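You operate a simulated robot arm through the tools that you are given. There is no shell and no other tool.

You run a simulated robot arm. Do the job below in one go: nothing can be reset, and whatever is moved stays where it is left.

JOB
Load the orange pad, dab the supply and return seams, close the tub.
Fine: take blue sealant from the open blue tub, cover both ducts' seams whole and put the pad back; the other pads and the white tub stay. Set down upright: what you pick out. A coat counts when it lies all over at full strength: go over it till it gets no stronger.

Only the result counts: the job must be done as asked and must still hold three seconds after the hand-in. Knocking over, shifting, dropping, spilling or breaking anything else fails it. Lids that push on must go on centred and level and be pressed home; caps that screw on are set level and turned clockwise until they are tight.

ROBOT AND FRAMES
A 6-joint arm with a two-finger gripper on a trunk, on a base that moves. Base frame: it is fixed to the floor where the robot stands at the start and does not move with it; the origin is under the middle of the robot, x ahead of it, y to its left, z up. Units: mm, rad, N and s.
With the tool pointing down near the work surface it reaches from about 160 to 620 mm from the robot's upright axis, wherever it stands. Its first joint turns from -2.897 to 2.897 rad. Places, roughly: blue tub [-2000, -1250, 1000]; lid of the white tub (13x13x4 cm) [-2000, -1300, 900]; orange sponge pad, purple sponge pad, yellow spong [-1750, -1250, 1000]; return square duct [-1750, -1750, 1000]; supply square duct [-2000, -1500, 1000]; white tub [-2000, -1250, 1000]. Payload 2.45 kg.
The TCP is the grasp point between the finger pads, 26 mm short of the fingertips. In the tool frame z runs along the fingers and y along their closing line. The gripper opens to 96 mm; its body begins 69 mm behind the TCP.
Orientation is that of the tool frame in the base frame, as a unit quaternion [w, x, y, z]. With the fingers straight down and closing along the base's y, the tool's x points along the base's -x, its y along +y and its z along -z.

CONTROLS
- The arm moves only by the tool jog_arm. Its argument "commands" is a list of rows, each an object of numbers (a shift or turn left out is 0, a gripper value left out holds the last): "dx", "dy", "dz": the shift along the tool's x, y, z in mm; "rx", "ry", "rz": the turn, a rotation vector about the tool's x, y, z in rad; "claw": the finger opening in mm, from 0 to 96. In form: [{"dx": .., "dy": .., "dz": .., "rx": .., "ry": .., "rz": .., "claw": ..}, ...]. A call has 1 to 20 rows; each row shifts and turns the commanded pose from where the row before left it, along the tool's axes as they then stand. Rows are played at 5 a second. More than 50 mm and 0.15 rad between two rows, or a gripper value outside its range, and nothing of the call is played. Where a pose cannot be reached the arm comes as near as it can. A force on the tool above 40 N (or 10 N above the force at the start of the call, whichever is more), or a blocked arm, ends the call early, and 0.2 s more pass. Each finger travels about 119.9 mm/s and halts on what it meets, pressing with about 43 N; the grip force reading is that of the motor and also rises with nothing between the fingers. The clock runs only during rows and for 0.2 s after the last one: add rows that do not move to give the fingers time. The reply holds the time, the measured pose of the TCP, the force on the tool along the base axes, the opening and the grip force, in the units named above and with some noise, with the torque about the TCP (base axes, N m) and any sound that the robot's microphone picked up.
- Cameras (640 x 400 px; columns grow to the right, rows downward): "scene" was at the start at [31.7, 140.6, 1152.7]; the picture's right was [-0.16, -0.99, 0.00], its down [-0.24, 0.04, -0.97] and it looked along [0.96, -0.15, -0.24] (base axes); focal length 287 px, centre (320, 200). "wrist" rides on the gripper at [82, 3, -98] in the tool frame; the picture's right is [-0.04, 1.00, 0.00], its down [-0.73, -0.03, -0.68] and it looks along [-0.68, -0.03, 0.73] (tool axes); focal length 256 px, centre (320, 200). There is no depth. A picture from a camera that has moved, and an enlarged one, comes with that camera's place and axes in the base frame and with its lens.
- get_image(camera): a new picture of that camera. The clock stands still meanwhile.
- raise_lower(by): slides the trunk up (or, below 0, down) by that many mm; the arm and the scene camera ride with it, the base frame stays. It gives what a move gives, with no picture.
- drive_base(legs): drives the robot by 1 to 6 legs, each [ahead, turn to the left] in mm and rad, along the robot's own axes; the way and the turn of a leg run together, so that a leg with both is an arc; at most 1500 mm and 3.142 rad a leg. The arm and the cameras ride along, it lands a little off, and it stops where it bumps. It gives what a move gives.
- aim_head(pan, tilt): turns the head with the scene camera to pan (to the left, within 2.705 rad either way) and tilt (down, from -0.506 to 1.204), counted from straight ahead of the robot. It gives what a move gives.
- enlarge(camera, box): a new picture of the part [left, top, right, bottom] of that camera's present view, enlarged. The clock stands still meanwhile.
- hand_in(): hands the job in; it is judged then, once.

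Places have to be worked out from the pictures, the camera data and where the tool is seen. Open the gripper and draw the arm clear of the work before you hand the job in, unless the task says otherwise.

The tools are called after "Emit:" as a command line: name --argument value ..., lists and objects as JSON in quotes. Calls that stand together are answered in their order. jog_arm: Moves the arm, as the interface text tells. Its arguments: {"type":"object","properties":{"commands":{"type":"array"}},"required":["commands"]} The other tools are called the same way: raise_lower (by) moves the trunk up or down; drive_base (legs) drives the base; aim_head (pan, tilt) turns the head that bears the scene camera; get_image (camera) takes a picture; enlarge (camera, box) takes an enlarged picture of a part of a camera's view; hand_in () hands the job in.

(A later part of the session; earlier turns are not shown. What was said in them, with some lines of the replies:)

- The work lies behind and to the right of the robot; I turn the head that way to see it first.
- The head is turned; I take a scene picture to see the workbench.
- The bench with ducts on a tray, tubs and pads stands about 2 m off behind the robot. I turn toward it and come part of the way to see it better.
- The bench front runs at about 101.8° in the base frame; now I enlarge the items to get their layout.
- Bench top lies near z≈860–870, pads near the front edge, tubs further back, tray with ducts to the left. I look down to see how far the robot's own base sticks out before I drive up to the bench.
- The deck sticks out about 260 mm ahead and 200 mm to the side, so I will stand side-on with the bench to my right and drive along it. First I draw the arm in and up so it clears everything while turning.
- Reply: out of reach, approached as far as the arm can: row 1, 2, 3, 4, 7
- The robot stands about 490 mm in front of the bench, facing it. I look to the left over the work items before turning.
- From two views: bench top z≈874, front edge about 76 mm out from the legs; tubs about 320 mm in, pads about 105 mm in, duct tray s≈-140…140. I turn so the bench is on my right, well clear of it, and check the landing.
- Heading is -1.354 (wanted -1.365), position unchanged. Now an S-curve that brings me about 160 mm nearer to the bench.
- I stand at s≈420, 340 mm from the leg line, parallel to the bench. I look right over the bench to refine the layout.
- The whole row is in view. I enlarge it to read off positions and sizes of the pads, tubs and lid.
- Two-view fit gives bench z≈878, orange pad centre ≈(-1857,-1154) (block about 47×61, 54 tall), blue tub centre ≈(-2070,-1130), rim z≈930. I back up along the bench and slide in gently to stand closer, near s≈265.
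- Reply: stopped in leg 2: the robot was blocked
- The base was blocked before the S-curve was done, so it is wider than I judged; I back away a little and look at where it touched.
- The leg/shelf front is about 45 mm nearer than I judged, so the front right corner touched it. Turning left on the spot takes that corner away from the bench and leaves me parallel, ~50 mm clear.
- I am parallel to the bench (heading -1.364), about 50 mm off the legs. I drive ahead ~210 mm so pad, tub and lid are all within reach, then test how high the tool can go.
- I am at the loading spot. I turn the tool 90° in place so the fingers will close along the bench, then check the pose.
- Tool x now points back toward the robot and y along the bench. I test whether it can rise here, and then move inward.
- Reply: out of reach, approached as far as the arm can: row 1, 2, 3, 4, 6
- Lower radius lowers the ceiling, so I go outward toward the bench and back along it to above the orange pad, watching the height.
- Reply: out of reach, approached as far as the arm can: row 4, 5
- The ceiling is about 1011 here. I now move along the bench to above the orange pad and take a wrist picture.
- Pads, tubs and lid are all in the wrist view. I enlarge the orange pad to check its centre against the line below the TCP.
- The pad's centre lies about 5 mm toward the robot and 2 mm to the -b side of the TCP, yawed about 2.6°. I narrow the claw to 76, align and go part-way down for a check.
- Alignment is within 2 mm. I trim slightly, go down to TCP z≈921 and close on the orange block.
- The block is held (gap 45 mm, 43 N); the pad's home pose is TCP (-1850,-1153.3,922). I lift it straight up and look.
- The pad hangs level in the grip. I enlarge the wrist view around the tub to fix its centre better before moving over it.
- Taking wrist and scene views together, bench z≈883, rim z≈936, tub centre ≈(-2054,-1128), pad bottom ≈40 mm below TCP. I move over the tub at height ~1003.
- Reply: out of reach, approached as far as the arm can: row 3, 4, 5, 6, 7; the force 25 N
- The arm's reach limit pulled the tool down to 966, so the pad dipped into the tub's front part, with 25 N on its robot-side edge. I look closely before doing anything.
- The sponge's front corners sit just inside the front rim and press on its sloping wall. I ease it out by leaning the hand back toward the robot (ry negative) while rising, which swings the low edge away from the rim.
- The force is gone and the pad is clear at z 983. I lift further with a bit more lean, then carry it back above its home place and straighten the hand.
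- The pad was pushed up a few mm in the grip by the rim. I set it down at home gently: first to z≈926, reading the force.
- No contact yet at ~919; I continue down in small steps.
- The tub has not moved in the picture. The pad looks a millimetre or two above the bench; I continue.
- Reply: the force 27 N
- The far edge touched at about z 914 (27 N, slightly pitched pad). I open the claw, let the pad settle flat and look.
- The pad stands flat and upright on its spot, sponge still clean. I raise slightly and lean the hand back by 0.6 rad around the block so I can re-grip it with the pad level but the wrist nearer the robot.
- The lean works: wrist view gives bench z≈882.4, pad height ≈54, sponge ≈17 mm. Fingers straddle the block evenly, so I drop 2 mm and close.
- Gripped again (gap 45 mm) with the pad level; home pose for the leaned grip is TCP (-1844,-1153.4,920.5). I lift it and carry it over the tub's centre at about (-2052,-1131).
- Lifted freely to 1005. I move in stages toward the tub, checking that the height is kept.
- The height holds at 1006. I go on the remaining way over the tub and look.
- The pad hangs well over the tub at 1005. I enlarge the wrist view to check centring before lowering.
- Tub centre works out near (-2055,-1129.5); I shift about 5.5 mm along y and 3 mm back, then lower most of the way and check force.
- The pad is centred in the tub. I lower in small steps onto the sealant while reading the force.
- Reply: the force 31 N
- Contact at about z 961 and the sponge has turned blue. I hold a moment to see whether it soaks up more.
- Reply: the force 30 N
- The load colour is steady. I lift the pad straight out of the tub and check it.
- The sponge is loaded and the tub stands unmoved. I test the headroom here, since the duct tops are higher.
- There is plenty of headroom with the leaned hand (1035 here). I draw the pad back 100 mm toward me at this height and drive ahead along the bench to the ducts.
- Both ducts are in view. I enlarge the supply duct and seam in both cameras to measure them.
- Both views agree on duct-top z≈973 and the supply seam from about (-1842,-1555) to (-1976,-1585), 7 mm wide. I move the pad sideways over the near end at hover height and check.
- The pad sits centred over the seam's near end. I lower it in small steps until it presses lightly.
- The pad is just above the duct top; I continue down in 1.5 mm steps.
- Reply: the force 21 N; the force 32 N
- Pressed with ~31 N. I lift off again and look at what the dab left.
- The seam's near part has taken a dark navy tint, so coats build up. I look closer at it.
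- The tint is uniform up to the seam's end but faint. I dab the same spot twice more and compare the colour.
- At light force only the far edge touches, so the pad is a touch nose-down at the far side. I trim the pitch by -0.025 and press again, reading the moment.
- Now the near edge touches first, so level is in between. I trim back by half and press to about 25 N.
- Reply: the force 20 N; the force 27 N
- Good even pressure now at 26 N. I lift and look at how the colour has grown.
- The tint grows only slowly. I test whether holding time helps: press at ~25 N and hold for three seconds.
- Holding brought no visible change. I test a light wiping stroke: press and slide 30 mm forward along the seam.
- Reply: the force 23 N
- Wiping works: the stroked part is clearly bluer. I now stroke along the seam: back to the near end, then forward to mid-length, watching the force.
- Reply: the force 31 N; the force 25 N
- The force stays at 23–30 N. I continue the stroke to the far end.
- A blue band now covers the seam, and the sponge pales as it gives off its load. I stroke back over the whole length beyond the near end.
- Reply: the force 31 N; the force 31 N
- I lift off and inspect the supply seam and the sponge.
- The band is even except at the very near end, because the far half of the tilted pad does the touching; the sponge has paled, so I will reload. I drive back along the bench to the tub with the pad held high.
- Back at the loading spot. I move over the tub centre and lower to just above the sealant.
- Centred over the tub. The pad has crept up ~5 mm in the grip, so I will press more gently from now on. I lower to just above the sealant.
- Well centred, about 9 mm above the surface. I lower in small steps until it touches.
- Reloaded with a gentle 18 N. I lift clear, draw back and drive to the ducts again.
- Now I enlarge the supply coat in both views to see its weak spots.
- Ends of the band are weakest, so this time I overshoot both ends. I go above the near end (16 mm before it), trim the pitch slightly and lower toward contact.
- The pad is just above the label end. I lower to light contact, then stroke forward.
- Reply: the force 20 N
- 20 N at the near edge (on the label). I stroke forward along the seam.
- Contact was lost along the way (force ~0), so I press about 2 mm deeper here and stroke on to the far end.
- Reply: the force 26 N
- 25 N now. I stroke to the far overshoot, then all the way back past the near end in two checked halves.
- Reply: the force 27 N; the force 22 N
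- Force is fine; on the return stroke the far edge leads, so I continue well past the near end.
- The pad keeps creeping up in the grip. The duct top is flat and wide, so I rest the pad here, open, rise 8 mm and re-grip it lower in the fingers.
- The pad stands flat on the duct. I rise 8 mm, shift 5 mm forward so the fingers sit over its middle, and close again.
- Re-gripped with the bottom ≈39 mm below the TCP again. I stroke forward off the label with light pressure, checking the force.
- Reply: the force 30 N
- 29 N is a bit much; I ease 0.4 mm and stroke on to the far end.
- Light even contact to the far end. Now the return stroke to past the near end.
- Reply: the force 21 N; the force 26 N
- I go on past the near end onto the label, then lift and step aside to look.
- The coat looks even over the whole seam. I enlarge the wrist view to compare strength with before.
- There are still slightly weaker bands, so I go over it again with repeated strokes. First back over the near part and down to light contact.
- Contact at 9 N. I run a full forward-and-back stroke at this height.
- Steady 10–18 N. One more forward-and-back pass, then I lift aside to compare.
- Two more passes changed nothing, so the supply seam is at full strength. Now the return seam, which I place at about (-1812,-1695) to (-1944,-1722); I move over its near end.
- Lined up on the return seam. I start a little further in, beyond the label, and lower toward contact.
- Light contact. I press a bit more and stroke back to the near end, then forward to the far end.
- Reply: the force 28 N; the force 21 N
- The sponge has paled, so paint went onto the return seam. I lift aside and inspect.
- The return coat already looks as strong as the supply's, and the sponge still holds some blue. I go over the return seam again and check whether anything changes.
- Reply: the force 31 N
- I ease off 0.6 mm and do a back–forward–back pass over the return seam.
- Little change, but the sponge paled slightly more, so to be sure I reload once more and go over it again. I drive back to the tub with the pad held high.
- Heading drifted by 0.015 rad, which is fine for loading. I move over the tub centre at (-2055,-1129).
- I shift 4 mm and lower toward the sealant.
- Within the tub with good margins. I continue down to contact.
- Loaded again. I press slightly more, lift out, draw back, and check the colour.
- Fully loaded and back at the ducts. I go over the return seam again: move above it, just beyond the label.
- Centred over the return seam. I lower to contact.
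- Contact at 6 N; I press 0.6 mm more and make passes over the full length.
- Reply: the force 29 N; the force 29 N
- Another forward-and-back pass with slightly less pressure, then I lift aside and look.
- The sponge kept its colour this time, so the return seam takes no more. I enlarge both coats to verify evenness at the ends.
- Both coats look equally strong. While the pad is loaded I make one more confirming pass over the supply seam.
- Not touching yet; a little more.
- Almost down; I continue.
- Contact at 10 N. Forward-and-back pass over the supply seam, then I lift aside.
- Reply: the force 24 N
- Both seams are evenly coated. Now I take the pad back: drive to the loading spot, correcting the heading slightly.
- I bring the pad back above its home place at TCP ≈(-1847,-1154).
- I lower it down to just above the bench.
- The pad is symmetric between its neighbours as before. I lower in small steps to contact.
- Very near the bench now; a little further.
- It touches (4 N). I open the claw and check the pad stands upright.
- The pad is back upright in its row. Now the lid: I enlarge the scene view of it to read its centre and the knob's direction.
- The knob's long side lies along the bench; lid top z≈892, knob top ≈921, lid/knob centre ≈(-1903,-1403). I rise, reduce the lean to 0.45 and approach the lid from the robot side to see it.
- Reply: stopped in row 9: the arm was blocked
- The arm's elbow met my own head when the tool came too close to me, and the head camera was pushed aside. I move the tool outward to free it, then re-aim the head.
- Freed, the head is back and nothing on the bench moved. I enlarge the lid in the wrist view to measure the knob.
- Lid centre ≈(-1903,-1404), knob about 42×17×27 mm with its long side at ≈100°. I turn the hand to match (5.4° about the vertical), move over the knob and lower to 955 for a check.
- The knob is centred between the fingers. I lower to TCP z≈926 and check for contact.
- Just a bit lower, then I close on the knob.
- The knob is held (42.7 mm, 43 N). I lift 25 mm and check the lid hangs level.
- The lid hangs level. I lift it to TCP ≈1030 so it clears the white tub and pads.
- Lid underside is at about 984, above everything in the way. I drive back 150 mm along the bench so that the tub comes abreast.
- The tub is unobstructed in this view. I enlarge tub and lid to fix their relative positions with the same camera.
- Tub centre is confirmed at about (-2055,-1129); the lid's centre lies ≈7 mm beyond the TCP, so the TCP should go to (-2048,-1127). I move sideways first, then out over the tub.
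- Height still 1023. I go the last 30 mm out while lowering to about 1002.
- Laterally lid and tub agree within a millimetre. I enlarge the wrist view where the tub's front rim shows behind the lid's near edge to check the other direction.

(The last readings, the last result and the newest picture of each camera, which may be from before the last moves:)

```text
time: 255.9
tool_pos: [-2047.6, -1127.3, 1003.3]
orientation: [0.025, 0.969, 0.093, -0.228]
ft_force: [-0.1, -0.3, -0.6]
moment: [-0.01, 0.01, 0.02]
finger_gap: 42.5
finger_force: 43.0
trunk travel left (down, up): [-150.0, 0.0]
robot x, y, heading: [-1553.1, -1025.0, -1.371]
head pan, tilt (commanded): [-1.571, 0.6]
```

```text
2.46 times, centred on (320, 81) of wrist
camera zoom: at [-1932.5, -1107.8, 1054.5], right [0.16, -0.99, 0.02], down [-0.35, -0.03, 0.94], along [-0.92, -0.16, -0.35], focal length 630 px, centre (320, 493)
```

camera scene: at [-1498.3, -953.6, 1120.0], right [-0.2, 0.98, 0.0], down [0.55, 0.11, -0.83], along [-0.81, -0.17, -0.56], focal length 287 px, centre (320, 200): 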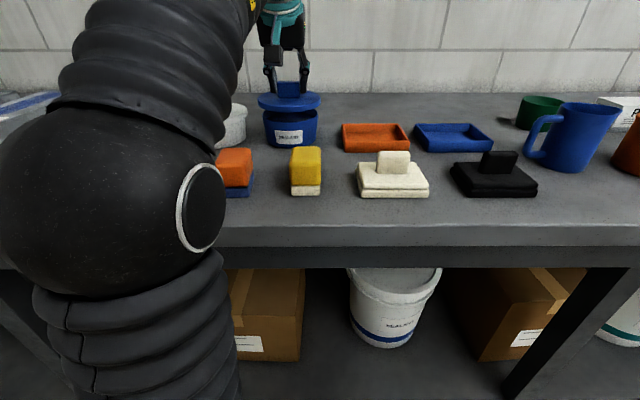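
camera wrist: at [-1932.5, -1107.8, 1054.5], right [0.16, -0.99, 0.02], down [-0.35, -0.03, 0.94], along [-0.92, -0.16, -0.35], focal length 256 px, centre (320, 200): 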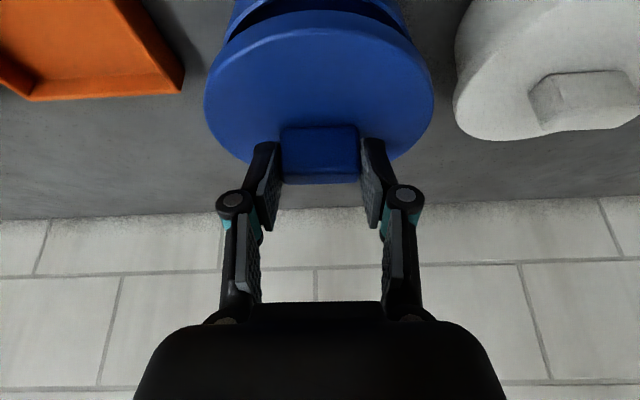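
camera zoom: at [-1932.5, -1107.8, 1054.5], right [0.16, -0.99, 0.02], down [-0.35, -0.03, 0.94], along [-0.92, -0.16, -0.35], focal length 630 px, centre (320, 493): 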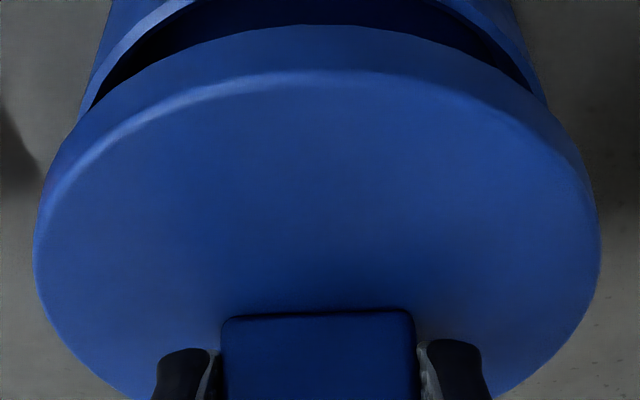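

Lid centre ≈(-2055,-1129) and tub centre ≈(-2056,-1128): aligned within about 1.5 mm. I trim by under a millimetre and lower to just above the rim.

Emit:
jog_arm --commands '[{"dx": -0.5, "dz": 0.2, "dy": -0.8}, {"dx": 3.6, "dz": 7.15}, {"dx": 3.6, "dz": 7.15}, {}]'

Emit:
enlarge --camera "scene" --box '[230, 75, 350, 150]'

Emit:
jog_arm --commands '[{"dx": 0.9, "dz": 1.79}, {}]'

```text
time: 256.9
tool_pos: [-2047.1, -1127.3, 988.1]
orientation: [0.025, 0.969, 0.093, -0.229]
ft_force: [-0.5, -0.4, -1.0]
moment: [-0.03, -0.03, 0.02]
finger_gap: 42.6
finger_force: 42.3
trunk travel left (down, up): [-150.0, 0.0]
robot x, y, heading: [-1553.9, -1025.6, -1.371]
head pan, tilt (commanded): [-1.571, 0.6]
```

```text
5.33 times, centred on (290, 112) of scene
camera zoom: at [-1498.3, -953.7, 1120.0], right [-0.2, 0.98, 0.0], down [0.55, 0.11, -0.83], along [-0.81, -0.17, -0.56], focal length 1532 px, centre (480, 667)
```

zoom: 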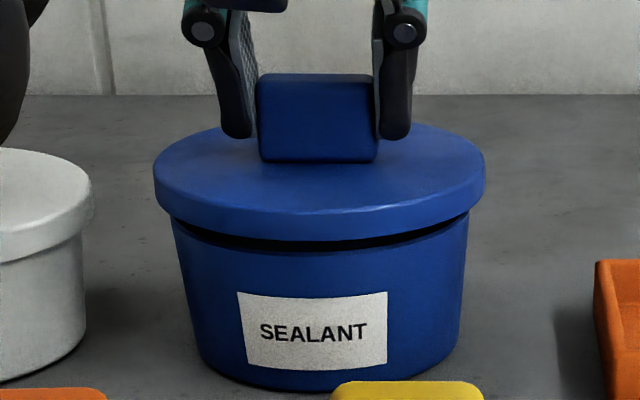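

```text
time: 257.5
tool_pos: [-2047.0, -1128.2, 988.1]
orientation: [0.025, 0.969, 0.093, -0.228]
ft_force: [0.0, 0.0, -1.1]
moment: [0.02, -0.02, 0.01]
finger_gap: 42.6
finger_force: 42.9
trunk travel left (down, up): [-150.0, 0.0]
robot x, y, heading: [-1553.9, -1027.3, -1.373]
head pan, tilt (commanded): [-1.571, 0.6]
```

Lid sits evenly over the tub. I lower in 2 mm steps until it meets the rim.

Emit:
jog_arm --commands '[{"dx": 0.9, "dz": 1.79}, {}]'

Emit:
jog_arm --commands '[{"dx": 0.9, "dz": 1.79}, {}]'

Emit:
jog_arm --commands '[{"dx": 0.67, "dz": 1.34}, {}]'

```text
time: 258.1
tool_pos: [-2047.5, -1127.1, 987.0]
orientation: [0.025, 0.969, 0.094, -0.229]
ft_force: [-0.4, -0.1, -0.1]
moment: [0.0, -0.01, 0.01]
finger_gap: 42.7
finger_force: 43.0
trunk travel left (down, up): [-150.0, 0.0]
robot x, y, heading: [-1551.0, -1025.2, -1.362]
head pan, tilt (commanded): [-1.571, 0.6]
```

```text
time: 258.7
tool_pos: [-2048.5, -1127.3, 984.8]
orientation: [0.024, 0.969, 0.093, -0.228]
ft_force: [0.5, -0.6, -0.6]
moment: [0.04, 0.0, 0.02]
finger_gap: 42.5
finger_force: 42.6
trunk travel left (down, up): [-150.0, 0.0]
robot x, y, heading: [-1549.1, -1028.9, -1.364]
head pan, tilt (commanded): [-1.571, 0.6]
```

```text
time: 259.3
tool_pos: [-2048.5, -1126.1, 982.5]
orientation: [0.025, 0.969, 0.093, -0.229]
ft_force: [0.5, -0.3, -0.4]
moment: [0.01, -0.03, 0.04]
finger_gap: 42.7
finger_force: 43.4
trunk travel left (down, up): [-150.0, 0.0]
robot x, y, heading: [-1556.2, -1023.4, -1.37]
head pan, tilt (commanded): [-1.571, 0.6]
```

Emit:
jog_arm --commands '[{"dx": 0.67, "dz": 1.34}, {}]'

Emit:
jog_arm --commands '[{"dx": 0.67, "dz": 1.34}, {}]'

Emit:
jog_arm --commands '[{"dx": 0.67, "dz": 1.34}, {}]'

Emit:
enlarge --camera "scene" --box '[230, 75, 350, 150]'

```text
time: 259.9
tool_pos: [-2045.9, -1126.9, 981.9]
orientation: [0.025, 0.968, 0.093, -0.23]
ft_force: [-2.7, -0.8, 12.8]
moment: [-0.01, -0.57, -0.06]
finger_gap: 42.6
finger_force: 43.6
trunk travel left (down, up): [-150.0, 0.0]
robot x, y, heading: [-1551.9, -1024.4, -1.368]
head pan, tilt (commanded): [-1.571, 0.6]
```

```text
time: 260.5
tool_pos: [-2048.7, -1126.9, 979.9]
orientation: [0.026, 0.968, 0.094, -0.23]
ft_force: [-3.0, 0.1, 22.7]
moment: [-0.13, -0.86, -0.07]
finger_gap: 43.0
finger_force: 43.0
trunk travel left (down, up): [-150.0, 0.0]
robot x, y, heading: [-1550.9, -1025.2, -1.372]
head pan, tilt (commanded): [-1.571, 0.6]
```

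```text
time: 261.1
tool_pos: [-2047.2, -1127.6, 977.0]
orientation: [0.025, 0.969, 0.093, -0.228]
ft_force: [1.4, 2.0, 11.3]
moment: [0.26, 0.57, -0.15]
finger_gap: 42.5
finger_force: 42.9
trunk travel left (down, up): [-150.0, 0.0]
robot x, y, heading: [-1556.8, -1023.7, -1.367]
head pan, tilt (commanded): [-1.571, 0.6]
```

```text
5.33 times, centred on (290, 112) of scene
camera zoom: at [-1497.6, -953.4, 1119.7], right [-0.2, 0.98, 0.0], down [0.55, 0.11, -0.83], along [-0.81, -0.17, -0.56], focal length 1532 px, centre (480, 667)
```

zoom: 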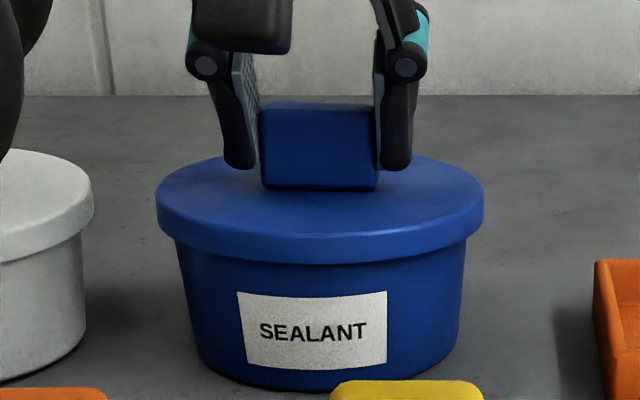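

The lid slipped over the rim (force 23 N then down to 11 N). I press on in small steps to bring it home.

Emit:
jog_arm --commands '[{"dx": 0.45, "dz": 0.9}, {}]'

Emit:
jog_arm --commands '[{"dx": 0.45, "dz": 0.9}, {}]'

Emit:
jog_arm --commands '[{"dx": 0.45, "dz": 0.9}, {}]'

```text
time: 261.7
tool_pos: [-2047.8, -1127.3, 977.5]
orientation: [0.026, 0.969, 0.093, -0.228]
ft_force: [1.7, 1.9, 8.0]
moment: [0.18, 0.38, -0.06]
finger_gap: 42.8
finger_force: 42.8
trunk travel left (down, up): [-150.0, 0.0]
robot x, y, heading: [-1554.0, -1026.7, -1.37]
head pan, tilt (commanded): [-1.571, 0.6]
```

```text
time: 262.3
tool_pos: [-2047.0, -1128.2, 976.6]
orientation: [0.026, 0.969, 0.093, -0.229]
ft_force: [-1.3, 0.9, 9.5]
moment: [0.19, 0.65, -0.05]
finger_gap: 42.6
finger_force: 42.8
trunk travel left (down, up): [-150.0, 0.0]
robot x, y, heading: [-1554.8, -1029.0, -1.371]
head pan, tilt (commanded): [-1.571, 0.6]
```

```text
time: 262.9
tool_pos: [-2047.3, -1127.7, 977.7]
orientation: [0.025, 0.968, 0.093, -0.231]
ft_force: [-4.3, -1.6, 16.8]
moment: [0.09, 1.22, 0.07]
finger_gap: 42.6
finger_force: 43.1
trunk travel left (down, up): [-150.0, 0.0]
robot x, y, heading: [-1554.4, -1027.2, -1.365]
head pan, tilt (commanded): [-1.571, 0.6]
```

The force now acts at the far edge of the lid, so the far side may not be seated. I look closely.

Emit:
enlarge --camera "scene" --box '[230, 75, 350, 150]'

Emit:
get_image --camera "wrist"

```text
5.33 times, centred on (290, 112) of scene
camera zoom: at [-1497.9, -953.6, 1120.1], right [-0.2, 0.98, 0.0], down [0.55, 0.11, -0.83], along [-0.81, -0.17, -0.56], focal length 1532 px, centre (480, 667)
```

zoom: 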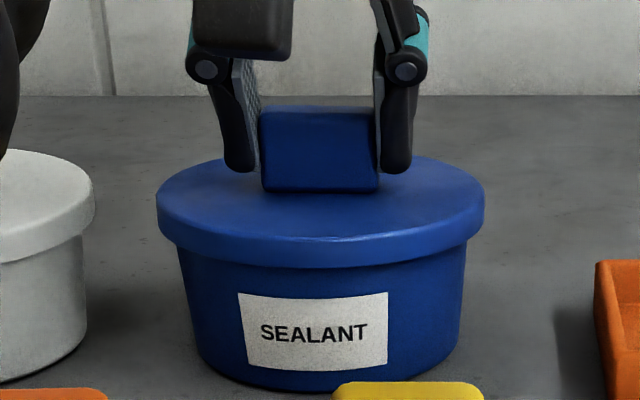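

```text
taken
camera wrist: at [-1931.9, -1107.1, 1027.6], right [0.16, -0.99, 0.02], down [-0.35, -0.03, 0.94], along [-0.92, -0.16, -0.35], focal length 256 px, centre (320, 200)
```

wrist: 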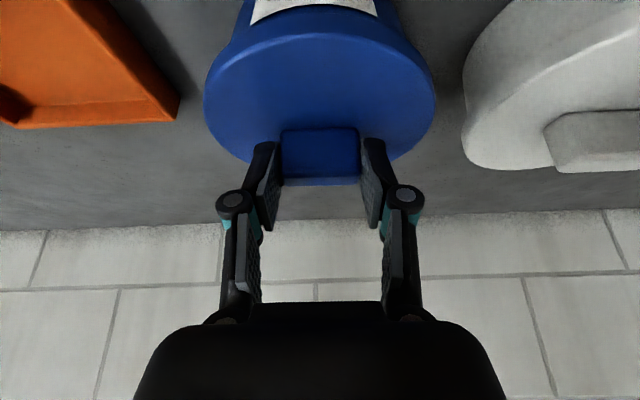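

The lid is on but perhaps not fully home at the far side. I release the knob, and will press on its top centre with closed fingers.

Emit:
jog_arm --commands '[{"dx": -0.45, "dz": -0.9}, {"claw": 50}, {"claw": 64}, {}, {}]'

Emit:
jog_arm --commands '[{"dx": -6.7, "dz": -13.4}, {"dx": -6.7, "dz": -13.4}, {"dx": -4.5, "dz": -8.9}, {"claw": 20}, {"claw": 0}, {}, {}]'

Emit:
enlarge --camera "scene" --box '[230, 65, 350, 150]'

Emit:
get_image --camera "wrist"

```text
time: 264.1
tool_pos: [-2047.8, -1128.3, 977.1]
orientation: [0.026, 0.969, 0.093, -0.228]
ft_force: [-1.5, 0.0, 0.2]
moment: [0.0, 0.0, 0.04]
finger_gap: 63.9
finger_force: 0.1
trunk travel left (down, up): [-150.0, 0.0]
robot x, y, heading: [-1550.4, -1025.4, -1.373]
head pan, tilt (commanded): [-1.571, 0.6]
```

```text
time: 265.7
tool_pos: [-2046.9, -1126.7, 1018.1]
orientation: [0.025, 0.969, 0.094, -0.229]
ft_force: [0.5, -0.6, 0.5]
moment: [-0.02, 0.03, 0.02]
finger_gap: 0.2
finger_force: 28.7
trunk travel left (down, up): [-150.0, 0.0]
robot x, y, heading: [-1548.5, -1025.8, -1.372]
head pan, tilt (commanded): [-1.571, 0.6]
```

```text
4.71 times, centred on (290, 108) of scene
camera zoom: at [-1498.4, -953.7, 1120.0], right [-0.2, 0.98, 0.0], down [0.55, 0.11, -0.83], along [-0.81, -0.17, -0.56], focal length 1352 px, centre (461, 635)
```

zoom: 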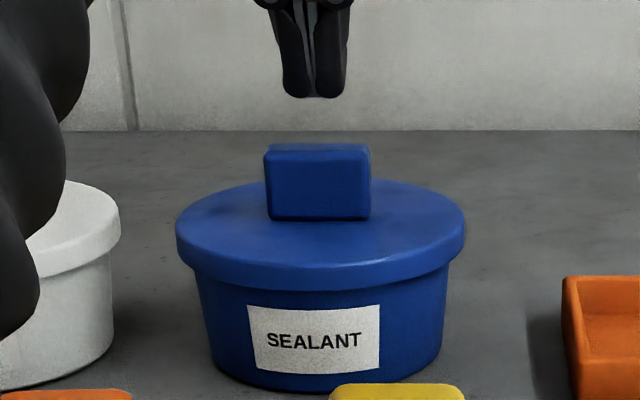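

```text
taken
camera wrist: at [-1932.9, -1106.4, 1068.3], right [0.16, -0.99, 0.02], down [-0.35, -0.03, 0.94], along [-0.92, -0.16, -0.35], focal length 256 px, centre (320, 200)
```

wrist: 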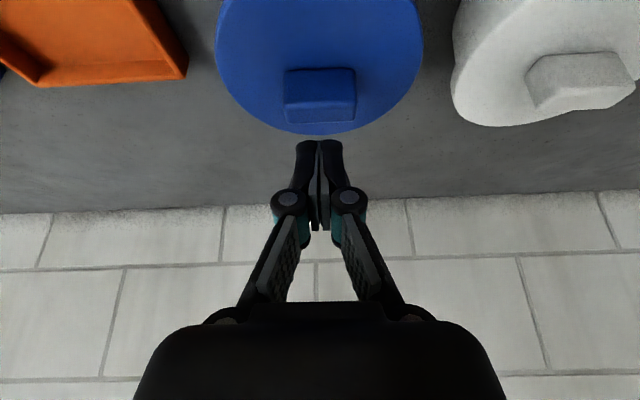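

The lid sits level on the tub. I move the closed fingertips over the knob's centre and lower onto it.

Emit:
jog_arm --commands '[{"dx": -5.9, "dz": 2.96, "dy": 0.8}, {"dx": 3.6, "dz": 7.15}, {"dx": 2.7, "dz": 5.36}, {}]'

Emit:
enlarge --camera "scene" --box '[230, 65, 350, 150]'

Emit:
jog_arm --commands '[{"dx": 0.9, "dz": 1.79}, {}]'

```text
time: 266.7
tool_pos: [-2054.4, -1129.9, 1001.7]
orientation: [0.025, 0.969, 0.093, -0.229]
ft_force: [-0.3, 0.0, 0.4]
moment: [-0.03, -0.01, 0.01]
finger_gap: 0.1
finger_force: 28.3
trunk travel left (down, up): [-150.0, 0.0]
robot x, y, heading: [-1548.8, -1025.7, -1.37]
head pan, tilt (commanded): [-1.571, 0.6]
```

```text
4.71 times, centred on (290, 108) of scene
camera zoom: at [-1498.3, -953.7, 1120.0], right [-0.2, 0.98, 0.0], down [0.55, 0.11, -0.83], along [-0.81, -0.17, -0.56], focal length 1352 px, centre (461, 635)
```

zoom: 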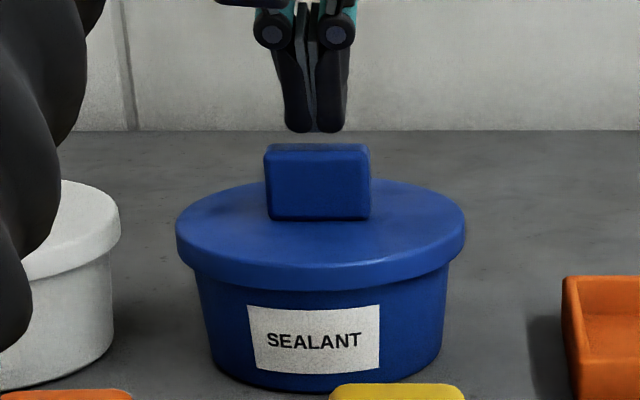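

```text
time: 267.3
tool_pos: [-2053.8, -1128.6, 1000.5]
orientation: [0.025, 0.969, 0.094, -0.229]
ft_force: [-0.9, 0.7, 1.3]
moment: [-0.01, -0.02, 0.0]
finger_gap: 0.1
finger_force: 28.5
trunk travel left (down, up): [-150.0, 0.0]
robot x, y, heading: [-1550.4, -1025.6, -1.364]
head pan, tilt (commanded): [-1.571, 0.6]
```

Fingertips are right above the knob. I continue down to press.

Emit:
jog_arm --commands '[{"dx": 0.9, "dz": 1.79}, {}]'

Emit:
jog_arm --commands '[{"dx": 0.9, "dz": 1.79}, {}]'

Emit:
jog_arm --commands '[{"dx": 0.67, "dz": 1.34}, {}]'

```text
time: 267.9
tool_pos: [-2053.1, -1127.1, 998.5]
orientation: [0.025, 0.969, 0.094, -0.228]
ft_force: [-0.3, -0.1, 0.4]
moment: [0.01, 0.03, 0.04]
finger_gap: 0.0
finger_force: 28.2
trunk travel left (down, up): [-150.0, 0.0]
robot x, y, heading: [-1555.4, -1023.1, -1.366]
head pan, tilt (commanded): [-1.571, 0.6]
```

```text
time: 268.5
tool_pos: [-2053.0, -1127.9, 996.9]
orientation: [0.025, 0.969, 0.093, -0.229]
ft_force: [-1.0, -1.3, 6.8]
moment: [-0.05, 0.06, 0.01]
finger_gap: 6.0
finger_force: 28.2
trunk travel left (down, up): [-150.0, 0.0]
robot x, y, heading: [-1555.5, -1026.6, -1.365]
head pan, tilt (commanded): [-1.571, 0.6]
heard: snap
```

```text
time: 269.1
tool_pos: [-2051.7, -1128.2, 996.3]
orientation: [0.025, 0.968, 0.093, -0.231]
ft_force: [-3.2, -1.6, 20.5]
moment: [0.0, 0.1, 0.01]
finger_gap: 5.9
finger_force: 29.0
trunk travel left (down, up): [-150.0, 0.0]
robot x, y, heading: [-1552.1, -1025.0, -1.372]
head pan, tilt (commanded): [-1.571, 0.6]
```

A snap was heard: the lid has clicked home. I press a little more to be sure, then look.

Emit:
jog_arm --commands '[{"dx": 0.45, "dz": 0.9}, {}]'

Emit:
jog_arm --commands '[{"dx": -3.6, "dz": -7.15}, {"dx": -6.7, "dz": -13.4}, {"dx": -6.7, "dz": -13.4}, {}]'

Emit:
enlarge --camera "scene" --box '[230, 65, 350, 150]'

Emit:
get_image --camera "wrist"

```text
time: 269.8
tool_pos: [-2052.2, -1127.9, 996.6]
orientation: [0.025, 0.967, 0.093, -0.234]
ft_force: [-0.1, 1.0, 9.7]
moment: [0.04, -0.02, -0.02]
finger_gap: 5.8
finger_force: 28.7
trunk travel left (down, up): [-150.0, 0.0]
robot x, y, heading: [-1554.4, -1029.8, -1.369]
head pan, tilt (commanded): [-1.571, 0.6]
stopped in row 2: the force on the tool passed its limit at 40 N (the readings are from after the stop); the commanded pose is now the measured one
```

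```text
time: 270.8
tool_pos: [-2052.3, -1127.8, 1031.7]
orientation: [0.026, 0.968, 0.093, -0.23]
ft_force: [0.0, -1.6, -0.1]
moment: [0.02, 0.03, -0.01]
finger_gap: 0.2
finger_force: 28.3
trunk travel left (down, up): [-150.0, 0.0]
robot x, y, heading: [-1554.9, -1026.9, -1.372]
head pan, tilt (commanded): [-1.571, 0.6]
```

```text
4.71 times, centred on (290, 108) of scene
camera zoom: at [-1498.4, -953.6, 1120.0], right [-0.2, 0.98, 0.0], down [0.55, 0.11, -0.83], along [-0.81, -0.16, -0.57], focal length 1352 px, centre (461, 635)
```

zoom: 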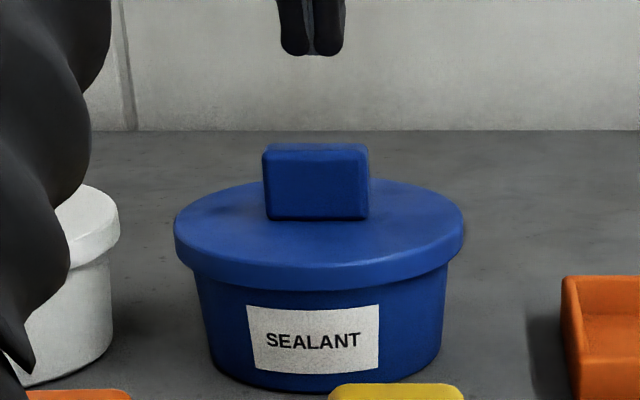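

```text
taken
camera wrist: at [-1937.1, -1107.4, 1082.6], right [0.16, -0.99, 0.02], down [-0.35, -0.03, 0.94], along [-0.92, -0.15, -0.35], focal length 256 px, centre (320, 200)
```

wrist: 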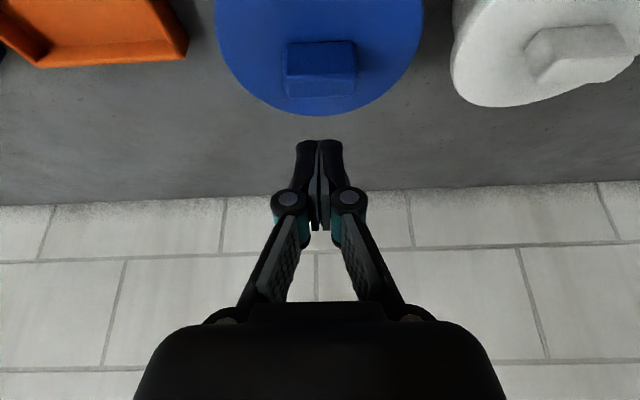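

The lid is seated level and centred after the snap and a 40 N press. I open the fingers and draw the arm back clear of the work.

Emit:
jog_arm --commands '[{"dx": -4.5, "dz": -9, "claw": 30}, {"dx": 35.8, "dz": -17.9, "claw": 60}, {"dx": 35.8, "dz": -17.9, "claw": 80}, {"dx": 35.8, "dz": -17.9}, {}, {}]'

Emit:
get_image --camera "scene"

Emit:
get_image --camera "wrist"

```text
time: 272.2
tool_pos: [-1939.0, -1103.8, 1038.7]
orientation: [0.025, 0.968, 0.093, -0.231]
ft_force: [0.1, 0.9, 1.0]
moment: [-0.02, -0.02, 0.0]
finger_gap: 80.0
finger_force: 0.1
trunk travel left (down, up): [-150.0, 0.0]
robot x, y, heading: [-1556.8, -1026.9, -1.368]
head pan, tilt (commanded): [-1.571, 0.6]
```

```text
taken
camera scene: at [-1498.2, -953.6, 1120.0], right [-0.2, 0.98, 0.0], down [0.55, 0.11, -0.83], along [-0.81, -0.16, -0.56], focal length 287 px, centre (320, 200)
```

scene: 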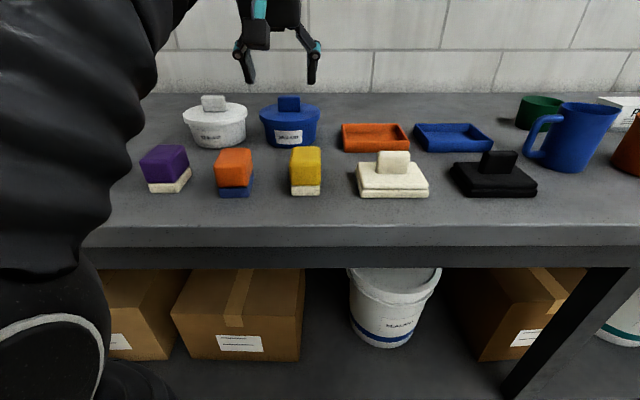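

```text
taken
camera wrist: at [-1822.0, -1084.1, 1088.7], right [0.16, -0.99, 0.02], down [-0.35, -0.03, 0.94], along [-0.92, -0.15, -0.35], focal length 256 px, centre (320, 200)
```

wrist: 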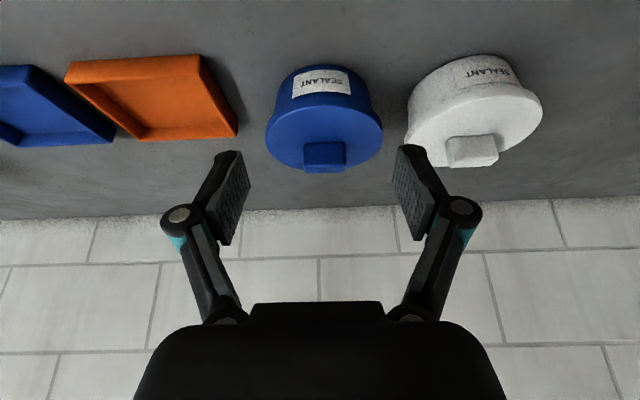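

All stands in order. A last close look at the closed tub and the pads.

Emit:
enlarge --camera "wrist" --box '[250, 40, 410, 190]'

Emit:
enlarge --camera "scene" --box '[130, 80, 350, 215]'

```text
2.67 times, centred on (330, 115) of wrist
camera zoom: at [-1822.0, -1084.1, 1088.7], right [0.16, -0.99, 0.02], down [-0.35, -0.03, 0.94], along [-0.92, -0.15, -0.35], focal length 683 px, centre (293, 427)
```

zoom: 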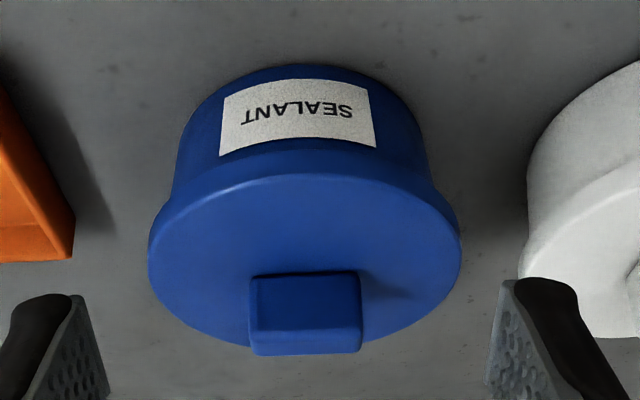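

```text
2.91 times, centred on (240, 148) of scene
camera zoom: at [-1498.2, -953.6, 1120.0], right [-0.2, 0.98, 0.0], down [0.55, 0.11, -0.83], along [-0.81, -0.16, -0.56], focal length 836 px, centre (553, 353)
```

zoom: 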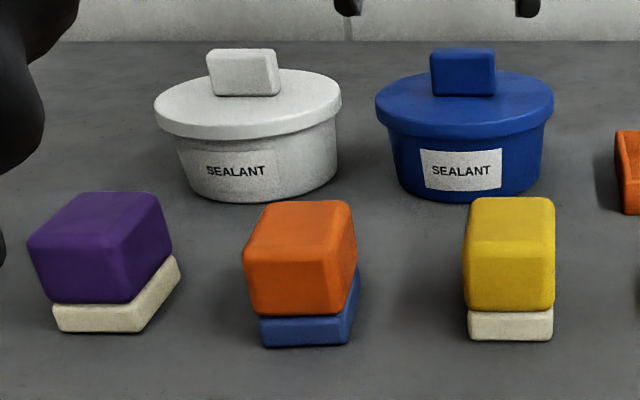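

The blue tub is closed like the white one, the orange pad stands upright in its place, both seams are coated, the claw is open and the arm is clear. I hand the job in.

Emit:
hand_in

```text
The job is handed in.
```

I handed the job in. Both seams are coated blue, the orange pad is back in its place, and the blue tub is closed.

- **Seams:** I went over the supply and return seams with a loaded pad until the colour stopped changing and the sponge kept its blue. The coat looked even from end to end on both ducts.
- **Tub:** The blue lid went on centred and level. It snapped when I pressed it, and I pressed again up to the 40 N force limit to be sure. It sits like the lid on the white tub.
- **Pad:** The orange pad stands upright between the purple and yellow pads. Those two and the white tub look unmoved in the pictures.

These went wrong on the way and could matter to the result:

- **Bench contact:** While driving up, the robot's base touched the lower part of the bench once and stopped there.
- **Rim contact:** On the first try at loading, the pad caught the blue tub's front rim with about 25 N. The tub did not visibly shift.
- **Re-grips:** I had to set the pad down and grip it again twice, once at its home spot while it was still clean and once on top of the supply duct.
- **Head pushed:** The arm pushed the robot's own head aside once. I re-aimed it, and nothing on the bench had moved.

The gripper is open and the arm is drawn clear of the work.
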